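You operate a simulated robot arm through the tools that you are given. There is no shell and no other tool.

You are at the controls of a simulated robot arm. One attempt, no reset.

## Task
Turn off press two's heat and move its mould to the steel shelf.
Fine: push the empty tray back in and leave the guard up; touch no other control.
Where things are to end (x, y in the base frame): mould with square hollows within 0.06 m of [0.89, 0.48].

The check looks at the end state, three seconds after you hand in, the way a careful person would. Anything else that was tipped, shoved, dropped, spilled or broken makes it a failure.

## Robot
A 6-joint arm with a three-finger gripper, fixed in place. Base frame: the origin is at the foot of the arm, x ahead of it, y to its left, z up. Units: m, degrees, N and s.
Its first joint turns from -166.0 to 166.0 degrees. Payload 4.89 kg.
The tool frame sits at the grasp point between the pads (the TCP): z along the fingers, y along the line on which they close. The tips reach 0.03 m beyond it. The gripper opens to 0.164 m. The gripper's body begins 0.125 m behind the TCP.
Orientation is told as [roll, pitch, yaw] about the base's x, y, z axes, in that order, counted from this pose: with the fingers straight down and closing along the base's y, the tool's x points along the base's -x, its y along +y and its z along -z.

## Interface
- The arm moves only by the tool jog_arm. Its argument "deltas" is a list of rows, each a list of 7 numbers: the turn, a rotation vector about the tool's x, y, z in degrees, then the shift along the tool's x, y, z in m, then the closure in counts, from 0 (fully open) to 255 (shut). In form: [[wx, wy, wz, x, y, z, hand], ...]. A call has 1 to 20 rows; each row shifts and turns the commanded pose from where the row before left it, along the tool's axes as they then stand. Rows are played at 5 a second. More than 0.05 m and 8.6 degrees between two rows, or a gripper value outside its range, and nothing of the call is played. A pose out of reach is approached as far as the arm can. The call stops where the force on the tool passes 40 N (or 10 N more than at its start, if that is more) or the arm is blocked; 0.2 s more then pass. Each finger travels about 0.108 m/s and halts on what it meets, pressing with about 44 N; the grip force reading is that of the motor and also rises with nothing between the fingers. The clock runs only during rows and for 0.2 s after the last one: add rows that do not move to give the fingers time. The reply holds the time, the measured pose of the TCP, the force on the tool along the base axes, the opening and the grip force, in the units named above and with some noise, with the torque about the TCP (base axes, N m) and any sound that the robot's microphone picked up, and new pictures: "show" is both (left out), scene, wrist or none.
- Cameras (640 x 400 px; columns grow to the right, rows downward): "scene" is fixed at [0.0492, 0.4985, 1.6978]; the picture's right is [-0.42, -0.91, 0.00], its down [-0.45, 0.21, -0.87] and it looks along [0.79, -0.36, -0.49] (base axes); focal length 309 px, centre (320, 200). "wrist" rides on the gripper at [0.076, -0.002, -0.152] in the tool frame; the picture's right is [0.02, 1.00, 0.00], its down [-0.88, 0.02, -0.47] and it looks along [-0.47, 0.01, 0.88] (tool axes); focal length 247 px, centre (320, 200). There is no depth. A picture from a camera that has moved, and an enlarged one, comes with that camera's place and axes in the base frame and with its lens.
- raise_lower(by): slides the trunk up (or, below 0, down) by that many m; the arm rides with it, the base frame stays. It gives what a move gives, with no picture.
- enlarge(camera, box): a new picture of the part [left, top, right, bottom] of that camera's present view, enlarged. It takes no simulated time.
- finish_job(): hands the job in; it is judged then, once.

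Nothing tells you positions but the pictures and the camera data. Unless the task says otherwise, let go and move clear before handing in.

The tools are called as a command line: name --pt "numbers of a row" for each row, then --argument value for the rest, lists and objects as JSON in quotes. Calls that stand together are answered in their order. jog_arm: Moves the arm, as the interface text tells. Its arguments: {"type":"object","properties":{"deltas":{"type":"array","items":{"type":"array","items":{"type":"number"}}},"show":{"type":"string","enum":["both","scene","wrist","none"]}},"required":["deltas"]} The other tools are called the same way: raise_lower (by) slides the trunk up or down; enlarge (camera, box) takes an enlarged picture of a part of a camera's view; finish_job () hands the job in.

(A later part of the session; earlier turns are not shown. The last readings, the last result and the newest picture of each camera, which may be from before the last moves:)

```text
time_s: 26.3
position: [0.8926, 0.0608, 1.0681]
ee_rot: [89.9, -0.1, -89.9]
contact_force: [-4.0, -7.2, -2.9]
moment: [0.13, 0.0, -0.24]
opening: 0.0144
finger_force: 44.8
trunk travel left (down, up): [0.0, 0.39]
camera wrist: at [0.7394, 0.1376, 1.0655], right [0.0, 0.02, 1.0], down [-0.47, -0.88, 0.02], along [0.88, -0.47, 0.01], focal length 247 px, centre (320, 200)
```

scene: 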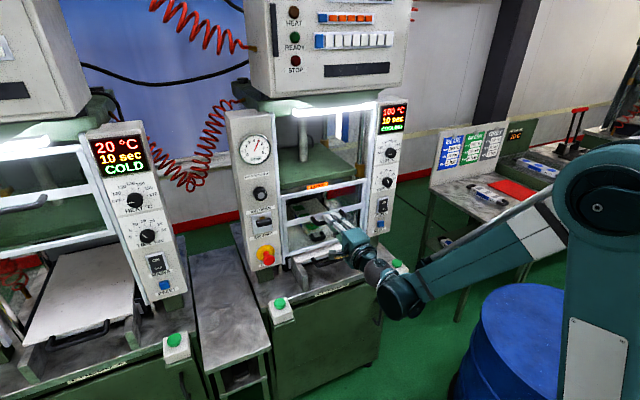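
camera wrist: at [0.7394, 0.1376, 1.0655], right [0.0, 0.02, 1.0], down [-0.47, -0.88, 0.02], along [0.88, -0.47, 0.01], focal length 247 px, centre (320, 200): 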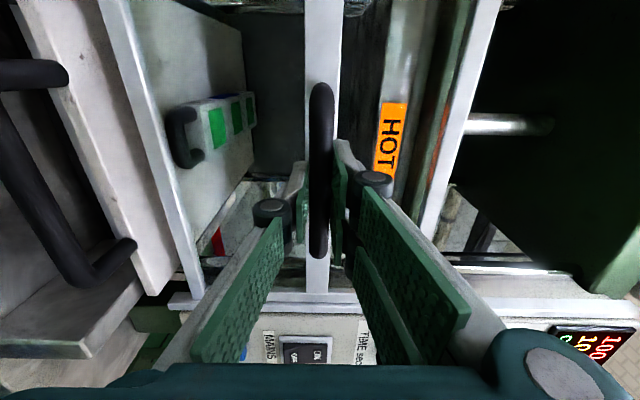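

Firm grip on the 14 mm bar. Lifting the guard in small steps.

jog_arm --pt "0 0 0 0 0.015 0 240" --pt "0 0 0 0 0.02 0 240" --pt "0 0 0 0 0.02 0 240" --pt "0 0 0 0 0.02 0 240"

```text
time_s: 27.3
position: [0.8926, 0.0617, 1.1447]
ee_rot: [89.9, 0.0, -89.9]
contact_force: [-24.4, -25.0, -3.2]
moment: [0.12, 0.05, -0.28]
opening: 0.015
finger_force: 44.7
trunk travel left (down, up): [0.0, 0.39]
camera wrist: at [0.7404, 0.1386, 1.1422], right [0.0, 0.02, 1.0], down [-0.47, -0.88, 0.02], along [0.88, -0.47, 0.01], focal length 247 px, centre (320, 200)
```

scene: 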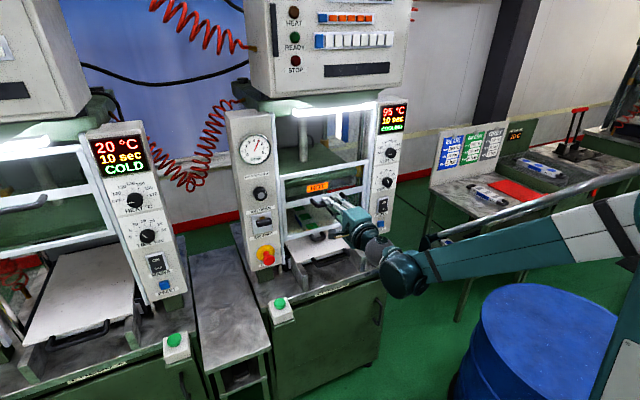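
wrist: 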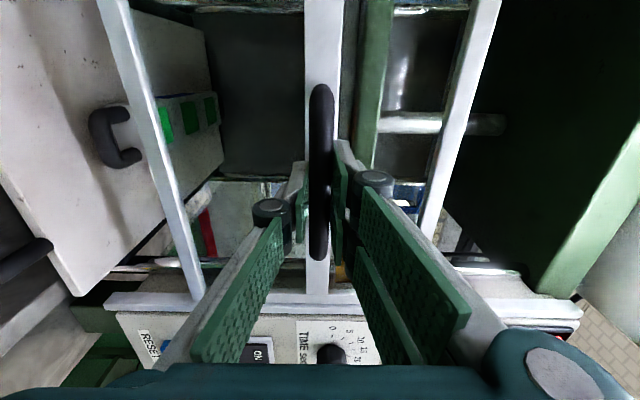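

Guard is rising smoothly. Continuing, trimming side loads.

jog_arm --pt "0 0 0 -0.001 0.02 -0.001 240" --pt "0 0 0 0 0.02 0 240" --pt "0 0 0 0 0.02 0 240" --pt "0 0 0 0 0.02 0 240" --pt "0 0 0 0 0.02 0 240"

```text
time_s: 28.5
position: [0.8932, 0.0634, 1.2434]
ee_rot: [89.8, -0.1, -89.9]
contact_force: [5.0, 3.7, -3.0]
moment: [0.21, 0.09, -0.02]
opening: 0.0146
finger_force: 44.9
trunk travel left (down, up): [0.0, 0.39]
camera wrist: at [0.7405, 0.1385, 1.2403], right [0.0, 0.02, 1.0], down [-0.47, -0.88, 0.02], along [0.88, -0.47, 0.01], focal length 247 px, centre (320, 200)
```

scene: 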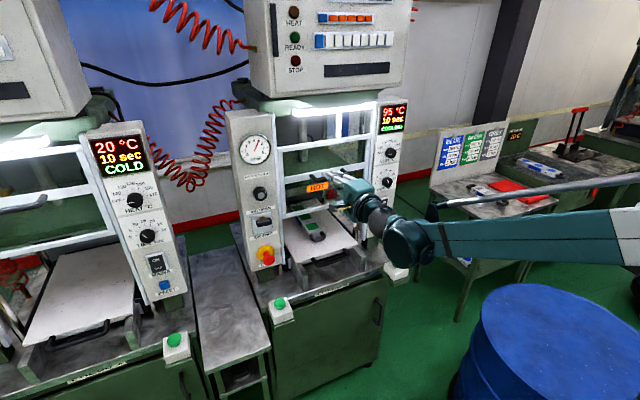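
wrist: 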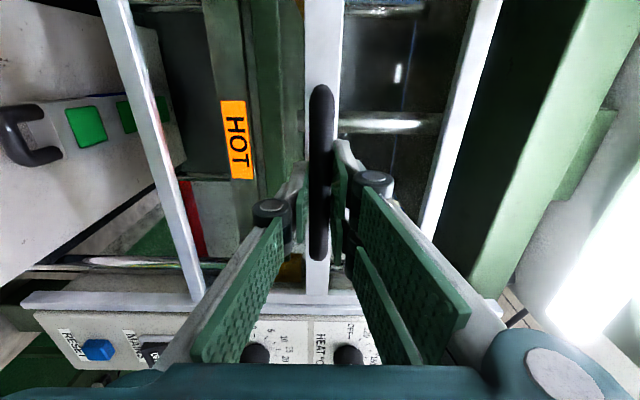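

jog_arm --pt "0 0 0 0 0.015 0 240" --pt "0 0 0 0 0.015 0 240" --pt "0 0 0 0 0.015 0 240" --pt "0 0 0 0 0.015 0 240" --pt "0 0 0 0 0.015 0 240" --pt "0 0 0 0 0.015 0 240"

```text
time_s: 29.9
position: [0.8934, 0.0626, 1.328]
ee_rot: [89.8, -0.1, -89.9]
contact_force: [0.6, 4.6, -17.3]
moment: [0.15, 0.09, 0.6]
opening: 0.0151
finger_force: 45.4
trunk travel left (down, up): [0.0, 0.39]
stopped in row 6: the force on the tool passed its limit at 66 N (the readings are from after the stop); the commanded pose is now the measured one
camera wrist: at [0.7404, 0.1384, 1.3257], right [0.0, 0.02, 1.0], down [-0.47, -0.88, 0.02], along [0.88, -0.47, 0.01], focal length 247 px, centre (320, 200)
```

scene: 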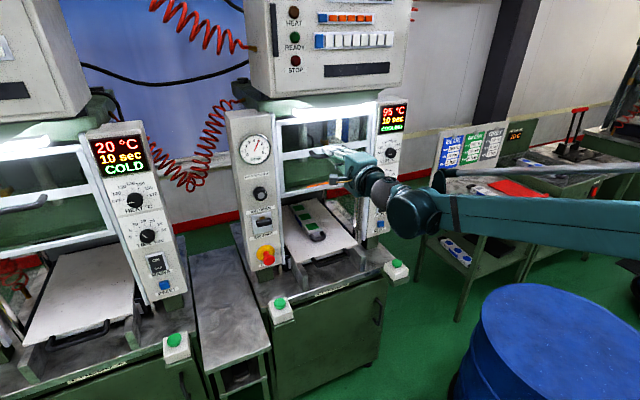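
wrist: 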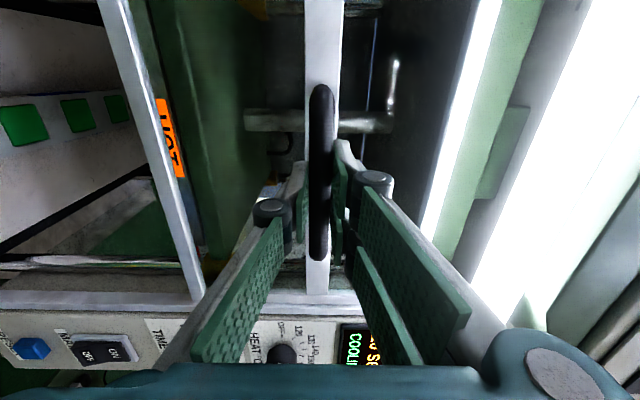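

The guard has reached its upper stop (travel 0.26 m). I'll loosen the fingers just slightly to test whether it stays up by itself.

jog_arm --pt "0 0 0 0 -0.001 0 240" --pt "0 0 0 0 0 0 205" --pt "0 0 0 0 0 0 205" --pt "0 0 0 0 0 0 205" --pt "0 0 0 0 0 0 205"

enlarge --camera "wrist" --box '[240, 60, 420, 280]'

```text
time_s: 31.1
position: [0.891, 0.0614, 1.3278]
ee_rot: [89.8, -0.1, -90.0]
contact_force: [-0.6, 0.5, 0.3]
moment: [0.02, -0.01, -0.01]
opening: 0.0321
finger_force: 0.1
trunk travel left (down, up): [0.0, 0.39]
camera wrist: at [0.7397, 0.1378, 1.3265], right [0.0, 0.02, 1.0], down [-0.47, -0.88, 0.02], along [0.88, -0.47, 0.01], focal length 247 px, centre (320, 200)
```

scene: 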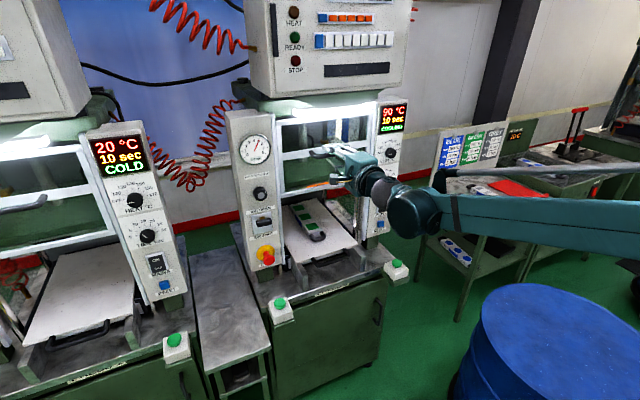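
wrist: 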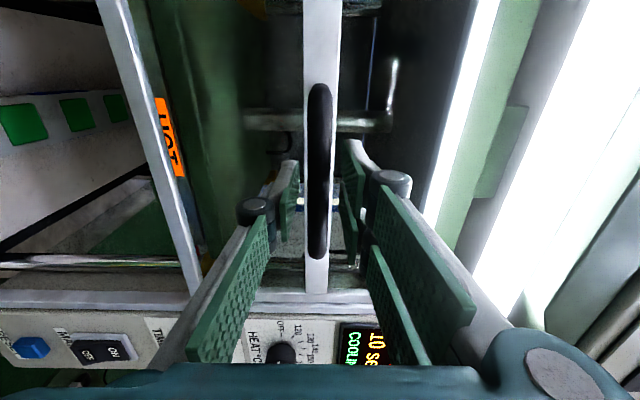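

```text
1.82 times, centred on (330, 170) of wrist
camera zoom: at [0.7397, 0.1378, 1.3265], right [0.0, 0.02, 1.0], down [-0.47, -0.88, 0.02], along [0.88, -0.47, 0.01], focal length 449 px, centre (302, 254)
```

zoom: 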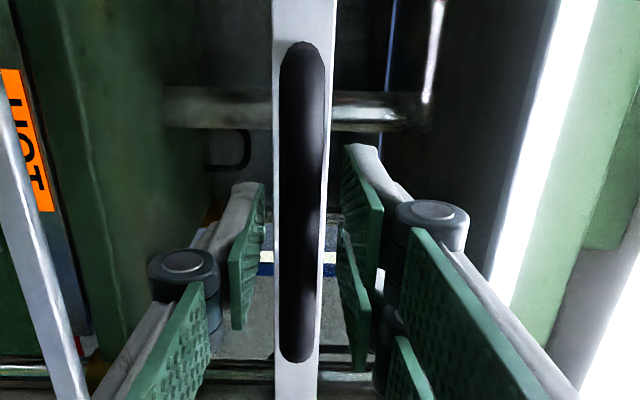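

The guard stays up by itself. Backing away, then pointing the tool down with fingers closing along x for the tray handle.

jog_arm --pt "0 0 0 0 0 0 140" --pt "0 0 0 0 0 0 140" --pt "0 0 0 0 0 -0.03 140" --pt "0 0 0 0 0 -0.045 140" --pt "0 0 0 0 0 -0.045 140" --pt "0 0 0 0 0 -0.045 140" --pt "0 0 0 0 0 -0.045 140" --pt "8.2 0 0 0 0 -0.03 140" --pt "8.2 0 0 0 0 0 140" --pt "8.2 0 0 0 0 0 140" --pt "8.2 0 0 0 0 0 140" --pt "8.2 0 0 0 0 0 140" --pt "8.2 0 0 0 0 0 140" --pt "8.2 0 0 0 0 0 140" --pt "8.2 0 0 0 0 0 140" --pt "8.2 0 0 0 0 0 140" --pt "8.2 0 0 0 0 0 140" --pt "8 0 0 0 0 0 140"

enlarge --camera "scene" --box '[260, 165, 420, 290]'

```text
time_s: 34.9
position: [0.6189, 0.1651, 1.3309]
ee_rot: [7.5, -14.3, -94.8]
contact_force: [-2.0, -0.4, 2.2]
moment: [0.16, -0.22, 0.08]
opening: 0.0742
finger_force: 0.1
out of reach, approached as far as the arm can: row 12, 13, 14, 15, 16, 17, 18
trunk travel left (down, up): [0.0, 0.39]
camera wrist: at [0.6069, 0.2771, 1.4557], right [0.99, -0.03, 0.12], down [-0.1, -0.73, 0.67], along [0.07, -0.68, -0.73], focal length 247 px, centre (320, 200)
```

scene: 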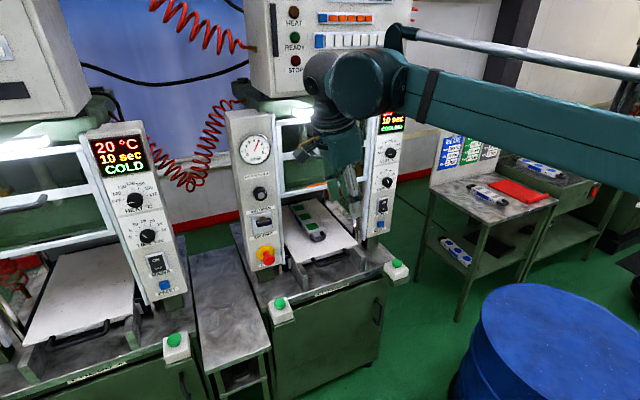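
wrist: 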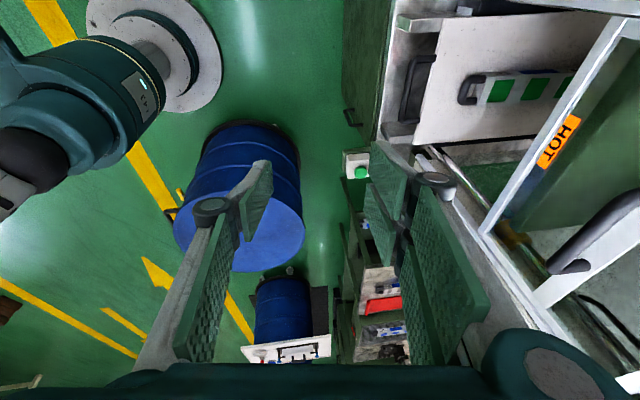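

```text
3.20 times, centred on (340, 228) of scene
camera zoom: at [0.0492, 0.4985, 1.6978], right [-0.42, -0.91, 0.0], down [-0.45, 0.21, -0.87], along [0.79, -0.36, -0.49], focal length 988 px, centre (256, 112)
```

zoom: 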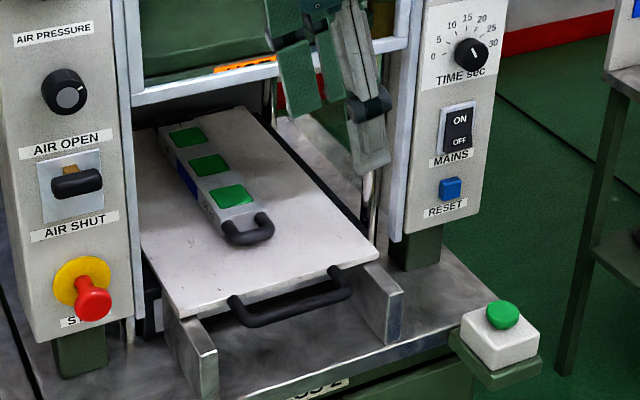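

The arm struggled with that pose this high up. I'll bring the commanded pose lower, where it should be within reach, and check.

jog_arm --pt "0 0 0 0 0 0.04 140" --pt "0 0 0 0 0 0.04 140" --pt "0 0 0 0 0 0 140"

```text
time_s: 35.7
position: [0.6313, 0.1441, 1.2532]
ee_rot: [7.6, -14.3, -94.7]
contact_force: [0.5, 0.2, 0.7]
moment: [-0.03, -0.07, 0.05]
opening: 0.0739
finger_force: 0.0
trunk travel left (down, up): [0.0, 0.39]
camera wrist: at [0.6182, 0.2562, 1.379], right [0.99, -0.03, 0.12], down [-0.1, -0.73, 0.67], along [0.07, -0.68, -0.73], focal length 247 px, centre (320, 200)
```

scene: 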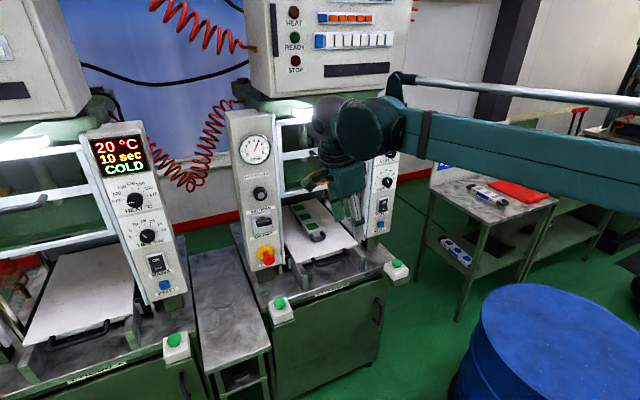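
wrist: 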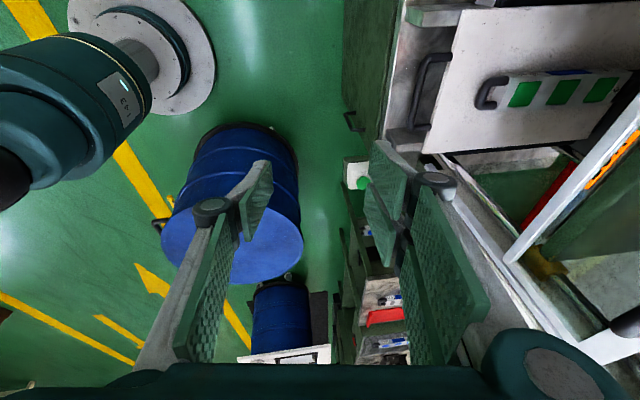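

jog_arm --pt "3.3 7.2 -1.2 0 0 0 140" --pt "3.3 7.2 -1.2 0 0 0 140" --pt "0 0 0 0 0 0 140"

```text
time_s: 36.5
position: [0.6311, 0.1452, 1.2534]
ee_rot: [7.4, -14.4, -94.2]
contact_force: [-0.2, -0.4, 0.0]
moment: [0.03, -0.02, 0.01]
opening: 0.0737
finger_force: 0.1
out of reach, approached as far as the arm can: row 1, 2
trunk travel left (down, up): [0.0, 0.39]
camera wrist: at [0.6169, 0.2572, 1.3792], right [0.99, -0.02, 0.12], down [-0.1, -0.73, 0.68], along [0.08, -0.68, -0.73], focal length 247 px, centre (320, 200)
```

scene: 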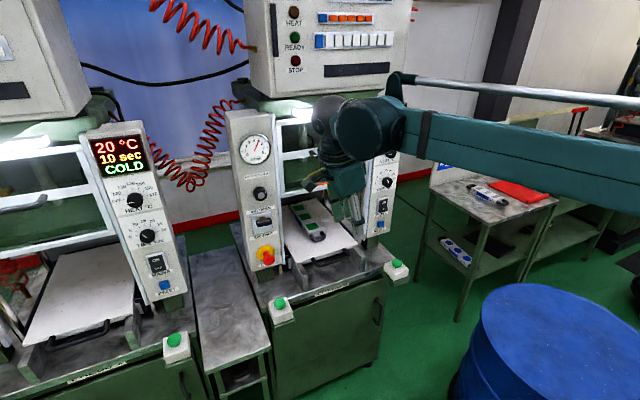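
wrist: 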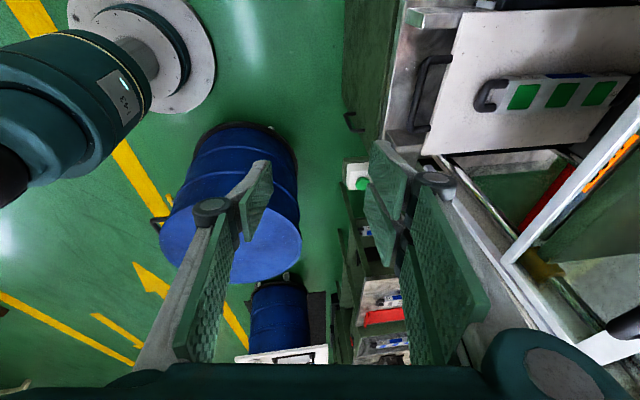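

A wrist joint limit is blocking that path. I'll unwind the gripper about its own axis back toward the starting yaw.

jog_arm --pt "0 0 -8.2 0 0 0 140" --pt "0 0 -8.2 0 0 0 140" --pt "0 0 -8.2 0 0 0 140" --pt "0 0 -8.2 0 0 0 140" --pt "0 0 -8.2 0 0 0 140" --pt "0 0 -8.2 0 0 0 140" --pt "0 0 -8.2 0 0 0 140" --pt "0 0 -8.2 0 0 0 140" --pt "0 0 -8.2 0 0 0 140" --pt "0 0 -8.2 0 0 0 140" --pt "0 0 -8.2 0 0 0 140"

```text
time_s: 38.9
position: [0.6277, 0.1444, 1.2523]
ee_rot: [-14.5, -7.1, -2.0]
contact_force: [-0.4, -0.6, 0.3]
moment: [-0.01, 0.02, 0.02]
opening: 0.0737
finger_force: 0.0
trunk travel left (down, up): [0.0, 0.39]
camera wrist: at [0.5359, 0.1845, 1.3888], right [0.04, 0.97, -0.25], down [0.82, 0.11, 0.56], along [0.57, -0.23, -0.79], focal length 247 px, centre (320, 200)
```

scene: 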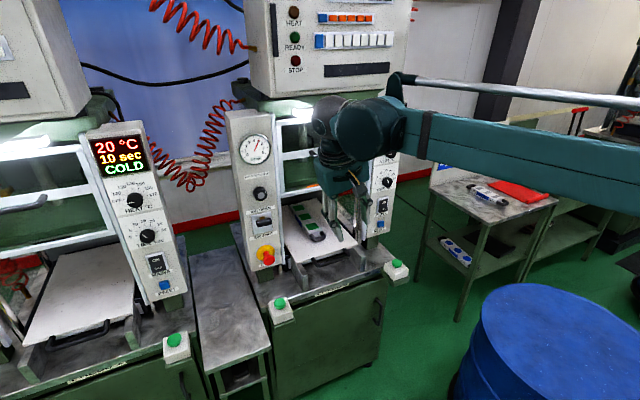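
wrist: 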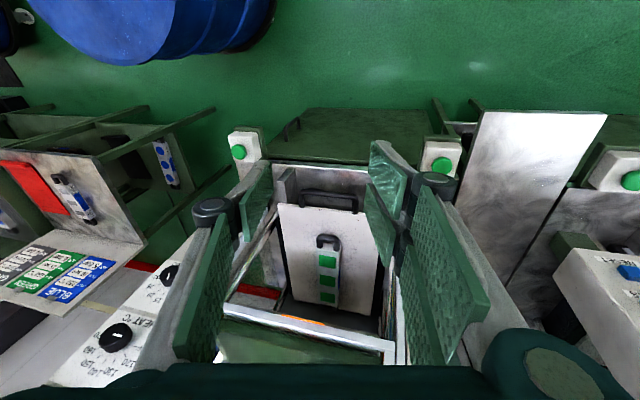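

Unwinding worked. Now I'll try levelling the tool to straight down.

jog_arm --pt "-5 2.3 0 0 -0.02 0 140" --pt "-5 2.3 0 0 -0.02 0 140" --pt "-4.5 2.4 -2 0 -0.02 0 140" --pt "0 0 0 0 0 0 140"

```text
time_s: 39.9
position: [0.6257, 0.0864, 1.2684]
ee_rot: [-15.3, -5.4, -0.4]
contact_force: [0.0, 0.1, -0.1]
moment: [-0.04, 0.02, 0.02]
opening: 0.0739
finger_force: 0.2
out of reach, approached as far as the arm can: row 1, 2, 3
trunk travel left (down, up): [0.0, 0.39]
camera wrist: at [0.5361, 0.126, 1.4065], right [0.01, 0.96, -0.26], down [0.84, 0.14, 0.53], along [0.55, -0.23, -0.8], focal length 247 px, centre (320, 200)
```

scene: 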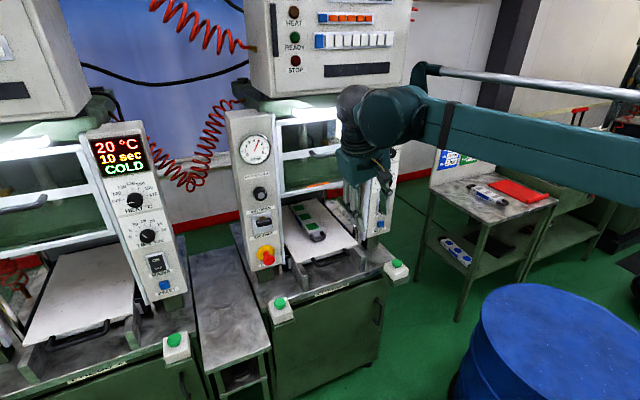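
wrist: 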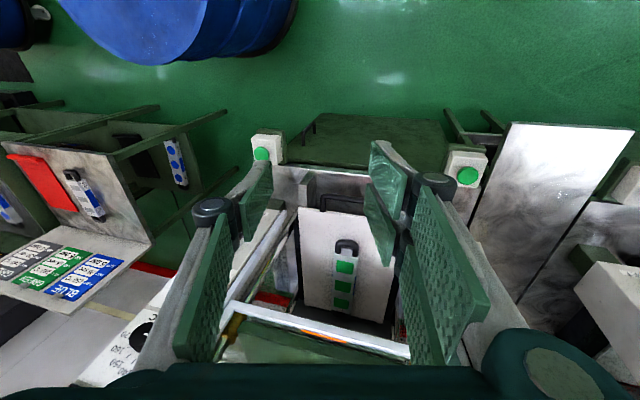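

Still limited. Let me look at the wrist's joint arrangement to choose a proper unwinding.

enlarge --camera "scene" --box '[300, 40, 640, 250]'

```text
1.88 times, centred on (470, 145) of scene
camera zoom: at [0.0492, 0.4985, 1.6978], right [-0.42, -0.91, 0.0], down [-0.45, 0.21, -0.87], along [0.79, -0.36, -0.49], focal length 581 px, centre (38, 304)
```

zoom: 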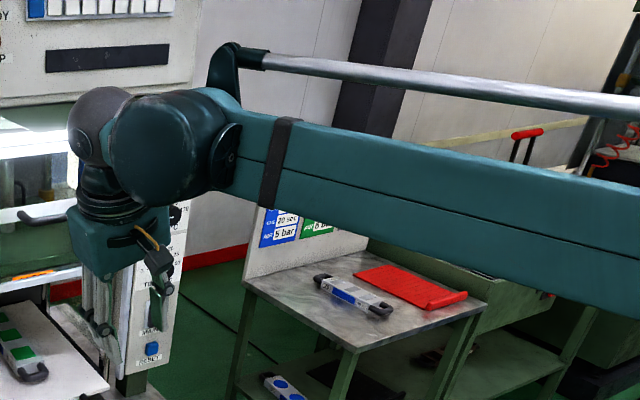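

I think the wrist has wound most of a turn around the forearm axis because of my earlier path (down → knob → low → lift). I'll retrace: level the tool forward, go low, shift right, come back up, then pitch down.

jog_arm --pt "0 -8.5 0 0 0 0 140" --pt "0 -8.5 0 0 0 0 140" --pt "0 -8.5 0 0 0 0 140" --pt "0 -8.5 0 0 0 0 140" --pt "0 -8.5 0 0 0 0 140" --pt "0 -8.5 0 0 0 0 140" --pt "0 -8.5 0 0 0 0 140" --pt "0 -8.5 0 0 0 0 140" --pt "0 -8.5 0 0 0 0 140" --pt "0 -7 0 0 0 0 140" --pt "0 0 5 0 0 0 140" --pt "0 0 5 0 0 0 140" --pt "0 0 5 0 0 0 140"

```text
time_s: 42.7
position: [0.6245, 0.0862, 1.2667]
ee_rot: [-8.4, -89.2, 6.2]
contact_force: [-1.0, 0.3, 0.4]
moment: [0.01, -0.01, -0.02]
opening: 0.0741
finger_force: 0.1
trunk travel left (down, up): [0.0, 0.39]
camera wrist: at [0.4715, 0.0902, 1.1919], right [0.04, 1.0, -0.02], down [-0.46, 0.04, 0.89], along [0.89, -0.02, 0.46], focal length 247 px, centre (320, 200)
```

scene: 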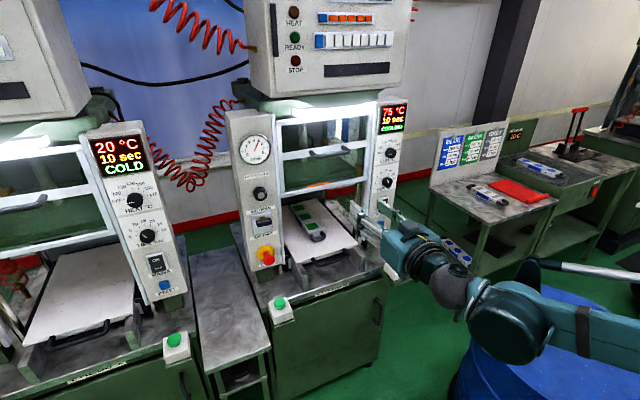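
wrist: 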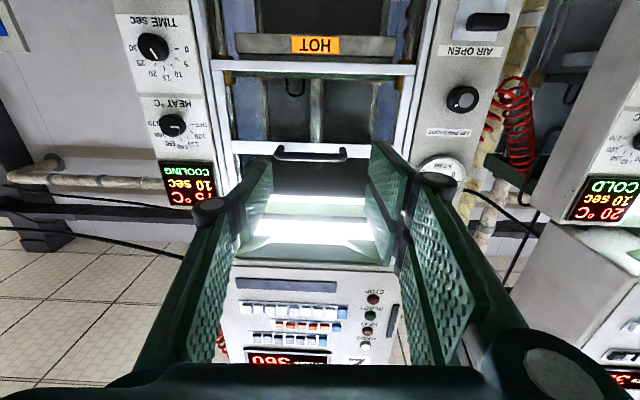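

jog_arm --pt "0 0 0 0.04 0 0 140" --pt "0 0 0 0.04 0 0 140" --pt "0 0 0 0.04 0 0 140" --pt "0 0 0 0.04 0 0 140" --pt "0 0 0 0.04 0 0 140" --pt "-4 0 0 0 -0.045 0 140" --pt "-4 0 0 0 -0.045 0 140" --pt "-4 0 0 0 -0.045 0 140" --pt "-4 0 0 0 -0.045 0 140" --pt "-4 0 0 0 -0.045 0 140" --pt "0 0 0 0 -0.045 0 140" --show "scene"

```text
time_s: 45.1
position: [0.6619, -0.1726, 1.066]
ee_rot: [8.7, -89.1, 10.2]
contact_force: [-9.3, -13.7, 0.5]
moment: [-0.02, 0.06, 1.47]
opening: 0.0742
finger_force: 0.0
trunk travel left (down, up): [0.0, 0.39]
```

scene: 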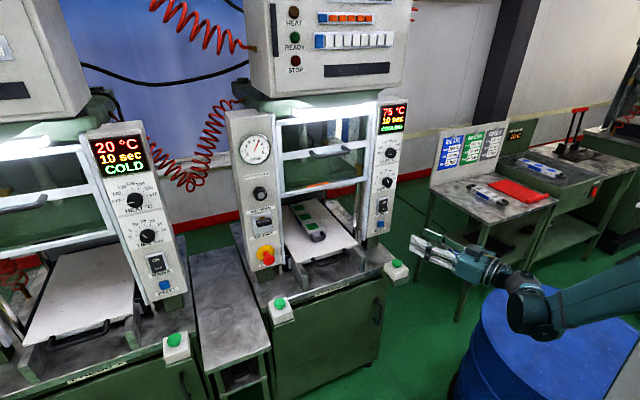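

raise_lower --by 0.1

jog_arm --pt "0 0 0 0 0 0 140" --pt "0 0 0 -0.04 0 0 140" --pt "0 0 0 -0.04 0 0 140" --pt "0 0 0 -0.04 0 0 140" --pt "0 0 0 0 0 0 140"

```text
time_s: 46.4
position: [0.6617, -0.1815, 1.1653]
ee_rot: [8.6, -89.0, 9.3]
contact_force: [0.7, -0.2, -0.7]
moment: [0.01, -0.01, 0.02]
opening: 0.074
finger_force: 0.1
trunk travel left (down, up): [-0.1, 0.29]
```

```text
time_s: 47.6
position: [0.662, -0.181, 1.2863]
ee_rot: [8.9, -89.0, 9.0]
contact_force: [-0.2, -0.1, -0.3]
moment: [-0.02, -0.02, 0.02]
opening: 0.0738
finger_force: 0.0
trunk travel left (down, up): [-0.1, 0.29]
camera wrist: at [0.5177, -0.2299, 1.2111], right [-0.31, 0.95, -0.02], down [-0.44, -0.13, 0.89], along [0.84, 0.28, 0.46], focal length 247 px, centre (320, 200)
```

scene: 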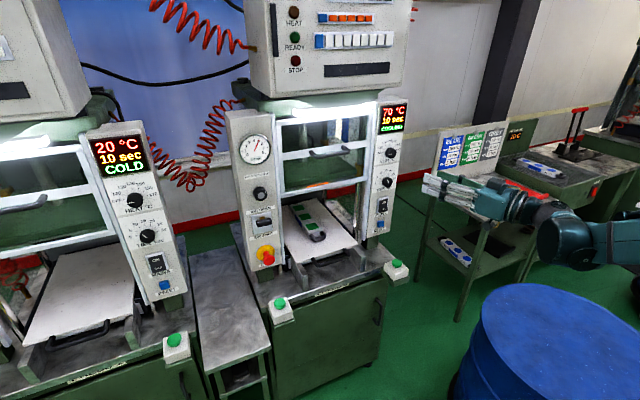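
wrist: 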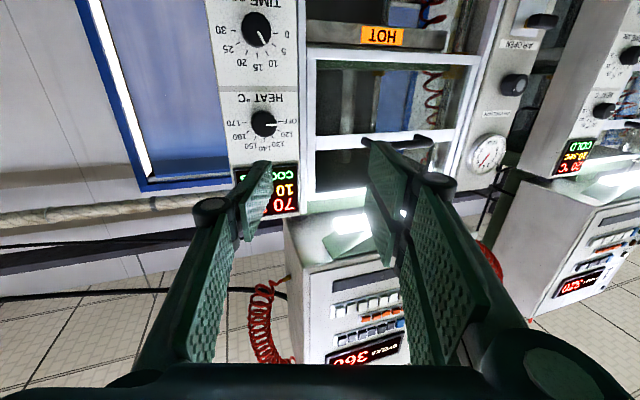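

Now pitching the tool down.

jog_arm --pt "0 8.5 0 0 0 0 140" --pt "0 8.5 0 0 0 0 140" --pt "0 8.5 0 0 0 0 140" --pt "0 8.5 0 0 0 0 140" --pt "0 8.5 0 0 0 0 140" --pt "0 8.5 0 0 0 0 140" --pt "0 8.5 0 0 0 0 140" --pt "0 8.5 0 0 0 0 140" --pt "0 8.5 0 0 0 0 140" --pt "0 8.5 0 0 0 0 140" --pt "0 4 0 0 0 0 140"

```text
time_s: 50.0
position: [0.6625, -0.1812, 1.2869]
ee_rot: [0.1, 0.0, 17.9]
contact_force: [-0.2, -0.3, 0.2]
moment: [0.0, -0.09, 0.03]
opening: 0.0739
finger_force: 0.1
trunk travel left (down, up): [-0.1, 0.29]
camera wrist: at [0.5898, -0.2068, 1.4364], right [-0.33, 0.94, 0.0], down [0.83, 0.29, 0.47], along [0.45, 0.16, -0.88], focal length 247 px, centre (320, 200)
```

scene: 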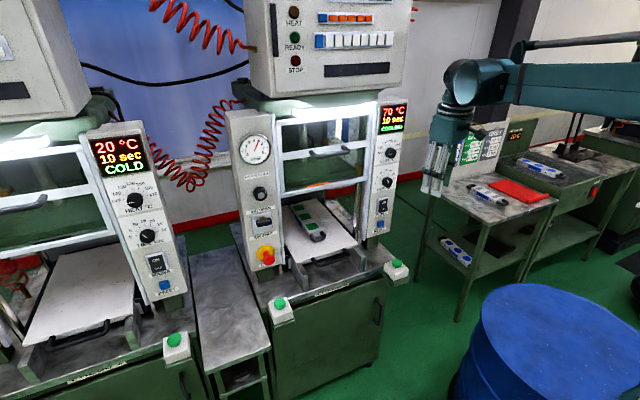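
wrist: 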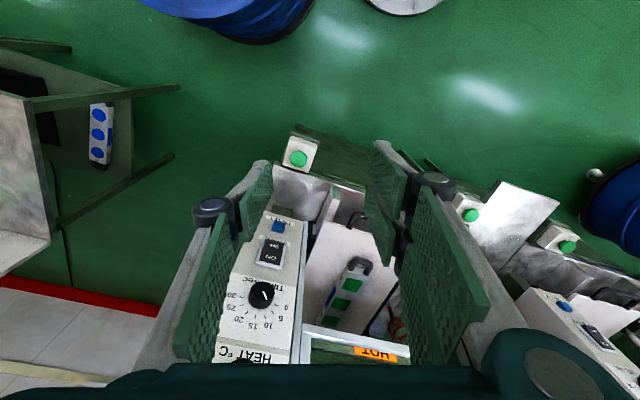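

The retrace worked: the tool now points straight down. I'll keep it that way, rotate so fingers close along x, and move above the tray handle.

jog_arm --pt "0 0 -8.01 0 0 0 140" --pt "0 0 -8.01 0 0 0 140" --pt "0 0 -8.01 0 0 0 140" --pt "0 0 -8.01 0 0 0 140" --pt "0 0 -8.01 0 0 0 140" --pt "0 0 -8.01 0 0 0 140" --pt "0 0 -8.01 0 0 0 140" --pt "0 0 -8.01 0 0 0 140" --pt "0 0 -8.01 0 0 0 140" --pt "0 0 0 -0.0405 -0.0096 0.0217 140" --pt "0 0 0 -0.0405 -0.0096 0.0217 140" --pt "0 0 0 -0.0405 -0.0096 0.0217 140" --pt "0 0 0 -0.0405 -0.0096 0.0217 140" --pt "0 0 0 -0.0405 -0.0096 0.0217 140" --pt "0 0 0 -0.0405 -0.0096 0.0217 140" --pt "0 0 0 0 0 0 140"

```text
time_s: 53.4
position: [0.7215, 0.0638, 1.1545]
ee_rot: [0.0, -0.2, 90.1]
contact_force: [-0.1, 0.1, 1.0]
moment: [0.03, 0.03, -0.01]
opening: 0.074
finger_force: 0.0
trunk travel left (down, up): [-0.1, 0.29]
camera wrist: at [0.7228, -0.0128, 1.305], right [-1.0, -0.02, 0.0], down [-0.02, 0.88, 0.48], along [-0.01, 0.48, -0.88], focal length 247 px, centre (320, 200)
```

scene: 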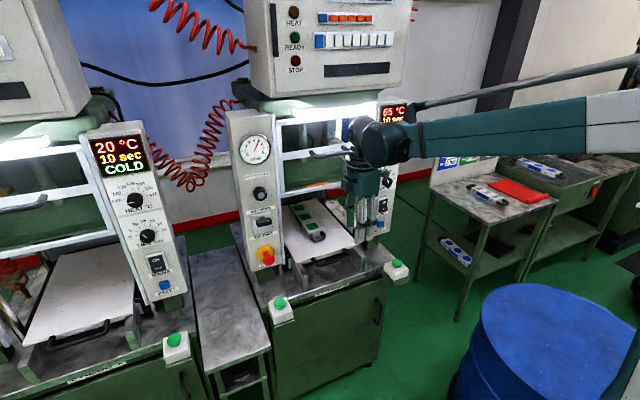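
wrist: 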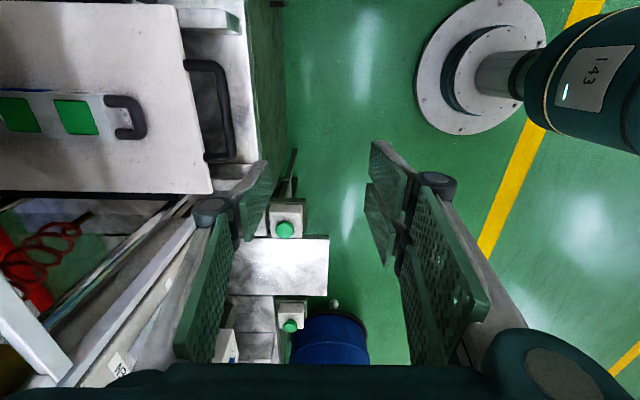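

Good overhead view. I'll enlarge it to locate the tray handle and mould precisely.

enlarge --camera "wrist" --box '[80, 30, 280, 210]'

enlarge --camera "scene" --box '[270, 195, 370, 285]'

```text
2.22 times, centred on (180, 120) of wrist
camera zoom: at [0.7228, -0.0128, 1.305], right [-1.0, -0.02, 0.0], down [-0.02, 0.88, 0.48], along [-0.01, 0.48, -0.88], focal length 549 px, centre (631, 378)
```

zoom: 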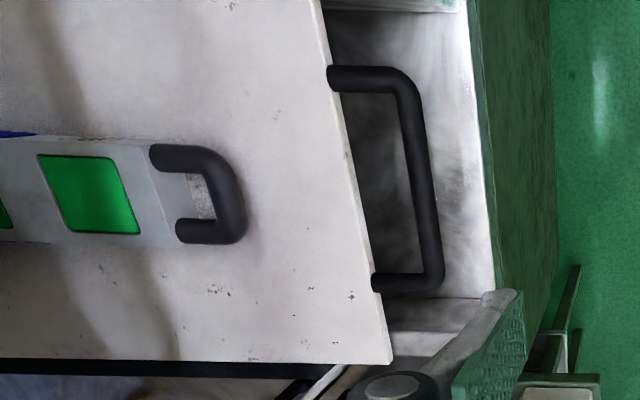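

```text
4.44 times, centred on (320, 240) of scene
camera zoom: at [0.0492, 0.4985, 1.6978], right [-0.42, -0.91, 0.0], down [-0.45, 0.21, -0.87], along [0.79, -0.36, -0.49], focal length 1372 px, centre (320, 22)
```

zoom: 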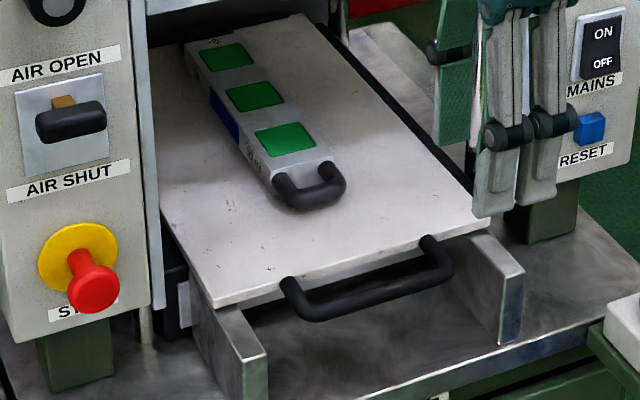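

The tray handle bar is near [0.877, 0.057, 0.893]. I'll tilt 15° back for clearance to the raised guard and move to a pre-grasp point.

jog_arm --pt "7.5 0 0 0 0 0 177" --pt "7.5 0 0 0 0 0 177" --pt "0 0 0 0.0018 -0.0211 0.0415 177" --pt "0 0 0 0.0018 -0.0211 0.0415 177" --pt "0 0 0 0.0018 -0.0211 0.0415 177" --pt "0 0 0 0.0018 -0.0211 0.0415 177" --pt "0 0 0 0 0 0 177"

enlarge --camera "wrist" --box '[160, 30, 460, 230]'

enlarge --camera "scene" --box '[270, 110, 430, 285]'

```text
time_s: 55.0
position: [0.8464, 0.0584, 1.0125]
ee_rot: [-14.9, -0.2, 90.1]
contact_force: [0.2, 0.1, 0.0]
moment: [0.05, 0.08, 0.0]
opening: 0.0505
finger_force: 0.0
trunk travel left (down, up): [-0.1, 0.29]
camera wrist: at [0.8077, -0.0185, 1.1587], right [-0.97, -0.02, -0.26], down [-0.14, 0.88, 0.45], along [0.22, 0.48, -0.85], focal length 247 px, centre (320, 200)
```

scene: 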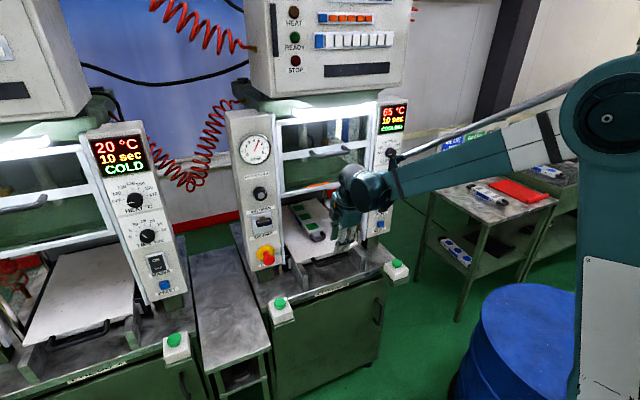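
wrist: 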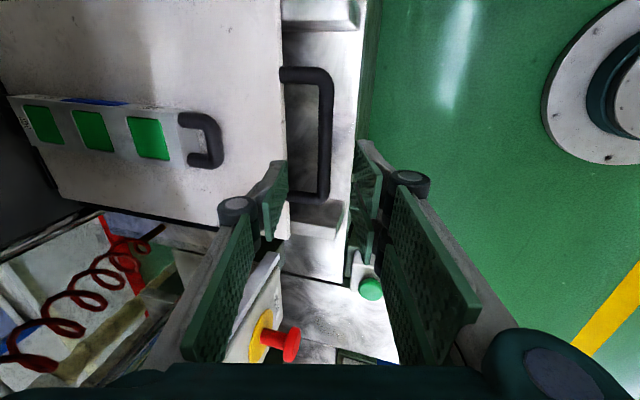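

```text
2.00 times, centred on (310, 130) of wrist
camera zoom: at [0.8077, -0.0185, 1.1587], right [-0.97, -0.02, -0.26], down [-0.14, 0.88, 0.45], along [0.22, 0.48, -0.85], focal length 494 px, centre (340, 340)
```

zoom: 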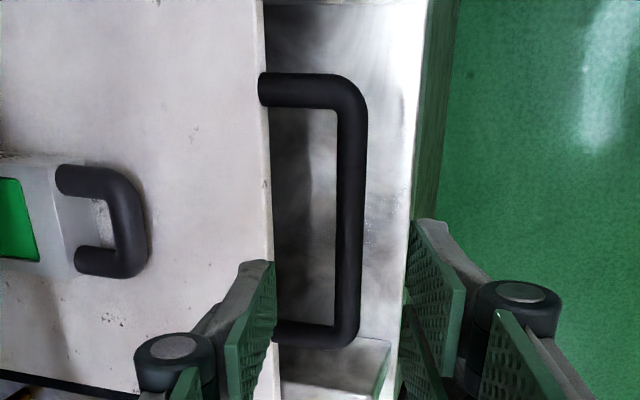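

```text
2.29 times, centred on (350, 198) of scene
camera zoom: at [0.0492, 0.4985, 1.6978], right [-0.42, -0.91, 0.0], down [-0.45, 0.21, -0.87], along [0.79, -0.36, -0.49], focal length 706 px, centre (251, 206)
```

zoom: 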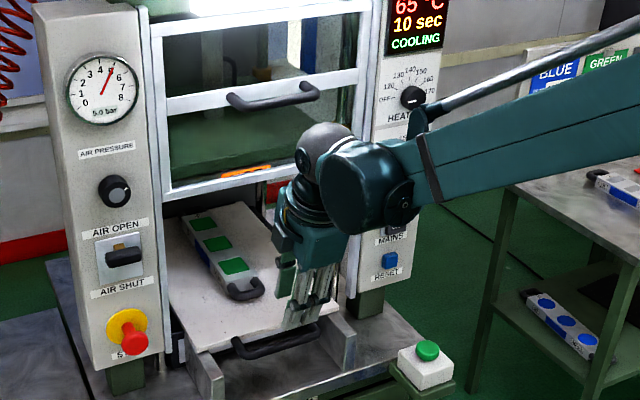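

Bar is well between the fingers, offset about 7 mm toward me. Correcting and descending onto it.

jog_arm --pt "0 0 0 0 0.006 0.03 177" --pt "0 0 0 0 0 0.03 177" --pt "0 0 0 0 0 0.025 177" --pt "0 0 0 0 0 0 177"

enlarge --camera "wrist" --box '[200, 30, 440, 230]'

enlarge --camera "scene" --box '[270, 170, 410, 285]'

```text
time_s: 56.0
position: [0.8624, 0.0571, 0.9318]
ee_rot: [-15.0, -0.2, 90.0]
contact_force: [0.9, -0.7, 0.4]
moment: [-0.01, 0.0, 0.01]
opening: 0.0503
finger_force: 0.0
trunk travel left (down, up): [-0.1, 0.29]
camera wrist: at [0.825, -0.0203, 1.078], right [-0.97, -0.02, -0.26], down [-0.14, 0.88, 0.45], along [0.22, 0.48, -0.85], focal length 247 px, centre (320, 200)
```

scene: 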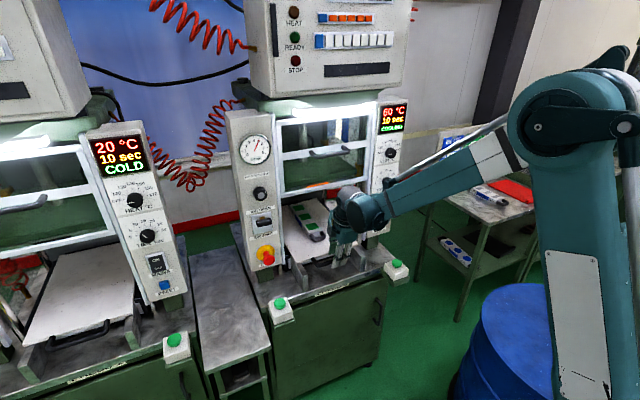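
wrist: 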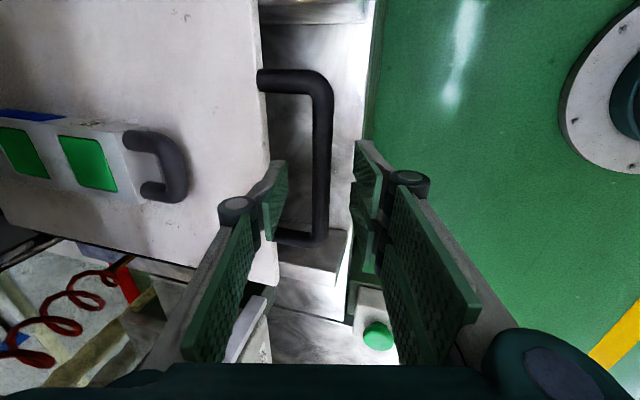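

```text
2.00 times, centred on (320, 130) of wrist
camera zoom: at [0.825, -0.0203, 1.078], right [-0.97, -0.02, -0.26], down [-0.14, 0.88, 0.45], along [0.22, 0.48, -0.85], focal length 494 px, centre (320, 340)
```

zoom: 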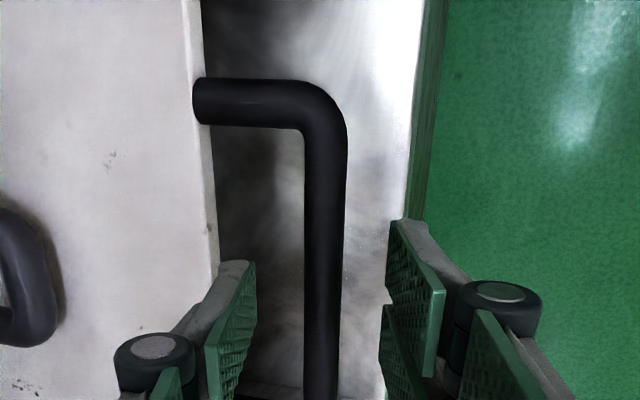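

```text
3.48 times, centred on (340, 228) of scene
camera zoom: at [0.0492, 0.4985, 1.6978], right [-0.42, -0.91, 0.0], down [-0.45, 0.21, -0.87], along [0.79, -0.36, -0.49], focal length 1074 px, centre (250, 104)
```

zoom: 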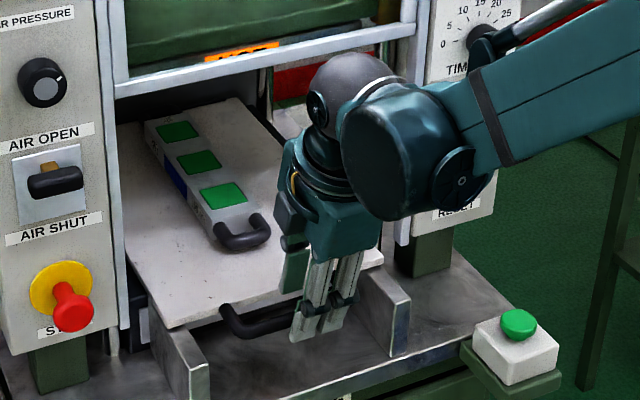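

Bar centred. Going down 3 cm more and gripping.

jog_arm --pt "0 0 0 0 0 0.015 177" --pt "0 0 0 0 0 0.015 177" --pt "0 0 0 0 0 0 240" --pt "0 0 0 0 0 0 240" --pt "0 0 0 0 0 0 240" --pt "0 0 0 0 0 0 240" --show "wrist"

enlarge --camera "scene" --box '[270, 170, 410, 285]'

```text
time_s: 57.4
position: [0.8702, 0.0551, 0.9034]
ee_rot: [-15.0, -0.2, 90.0]
contact_force: [-4.9, -0.8, 0.6]
moment: [-0.41, 0.04, 1.23]
opening: 0.0149
finger_force: 45.2
trunk travel left (down, up): [-0.1, 0.29]
camera wrist: at [0.8321, -0.022, 1.0507], right [-0.97, -0.02, -0.26], down [-0.14, 0.88, 0.45], along [0.22, 0.48, -0.85], focal length 247 px, centre (320, 200)
```

wrist: 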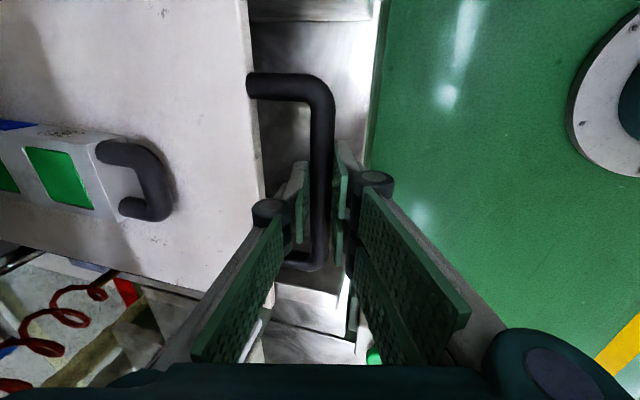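

```text
3.48 times, centred on (340, 228) of scene
camera zoom: at [0.0492, 0.4985, 1.6978], right [-0.42, -0.91, 0.0], down [-0.45, 0.21, -0.87], along [0.79, -0.36, -0.49], focal length 1074 px, centre (250, 104)
```

zoom: 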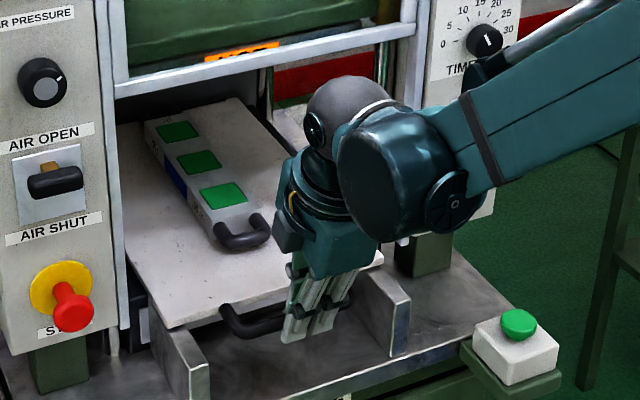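

Tray handle gripped. Pulling the tray straight out slowly.

jog_arm --pt "0 0 0 0 0.00966 -0.00259 240" --pt "0 0 0 0 0.0145 -0.0039 240" --pt "0 0 0 0 0.0145 -0.0039 240" --pt "0 0 0 0 0.0145 -0.0039 240" --pt "0 0 0 0 0.0145 -0.0039 240"

```text
time_s: 58.6
position: [0.798, 0.0547, 0.9052]
ee_rot: [-15.2, -0.2, 90.0]
contact_force: [-2.2, -8.5, 14.4]
moment: [-1.18, 0.0, 1.01]
opening: 0.0148
finger_force: 45.3
trunk travel left (down, up): [-0.1, 0.29]
camera wrist: at [0.7603, -0.022, 1.0506], right [-0.97, -0.02, -0.26], down [-0.14, 0.88, 0.45], along [0.22, 0.48, -0.85], focal length 247 px, centre (320, 200)
```

scene: 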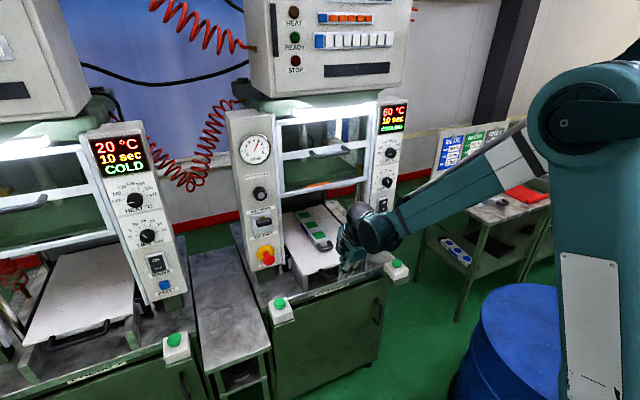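
wrist: 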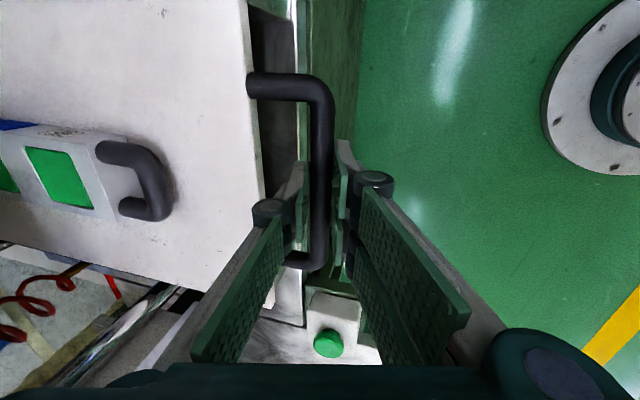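

jog_arm --pt "0 0 0 0 0.0145 -0.0045 240" --pt "0 0 0 0 0.0145 -0.0042 240" --pt "0 0 0 0 0.0145 -0.0039 240" --pt "0 0 0 0 0.0145 -0.0039 240" --pt "0 0 0 0 0.0145 -0.0039 240"

enlarge --camera "scene" --box '[250, 170, 410, 300]'

```text
time_s: 59.8
position: [0.7231, 0.0543, 0.9048]
ee_rot: [-15.0, -0.2, 90.1]
contact_force: [-2.0, 17.7, -15.4]
moment: [0.46, 0.19, 1.36]
opening: 0.015
finger_force: 45.3
trunk travel left (down, up): [-0.1, 0.29]
camera wrist: at [0.686, -0.0223, 1.0506], right [-0.97, -0.02, -0.26], down [-0.14, 0.88, 0.46], along [0.22, 0.48, -0.85], focal length 247 px, centre (320, 200)
```

scene: 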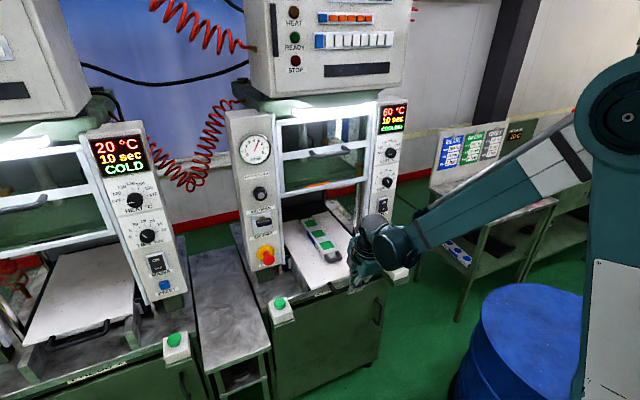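
wrist: 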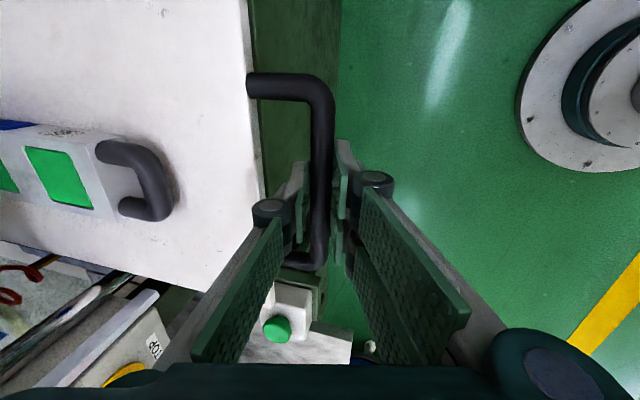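

```text
3.08 times, centred on (330, 235) of scene
camera zoom: at [0.0492, 0.4985, 1.6978], right [-0.42, -0.91, 0.0], down [-0.45, 0.21, -0.87], along [0.79, -0.36, -0.49], focal length 950 px, centre (289, 92)
```

zoom: 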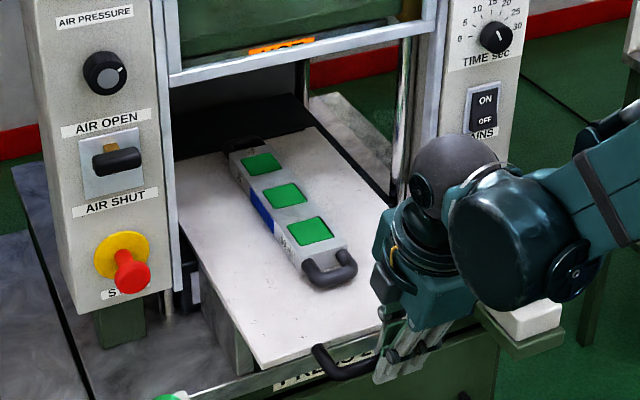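

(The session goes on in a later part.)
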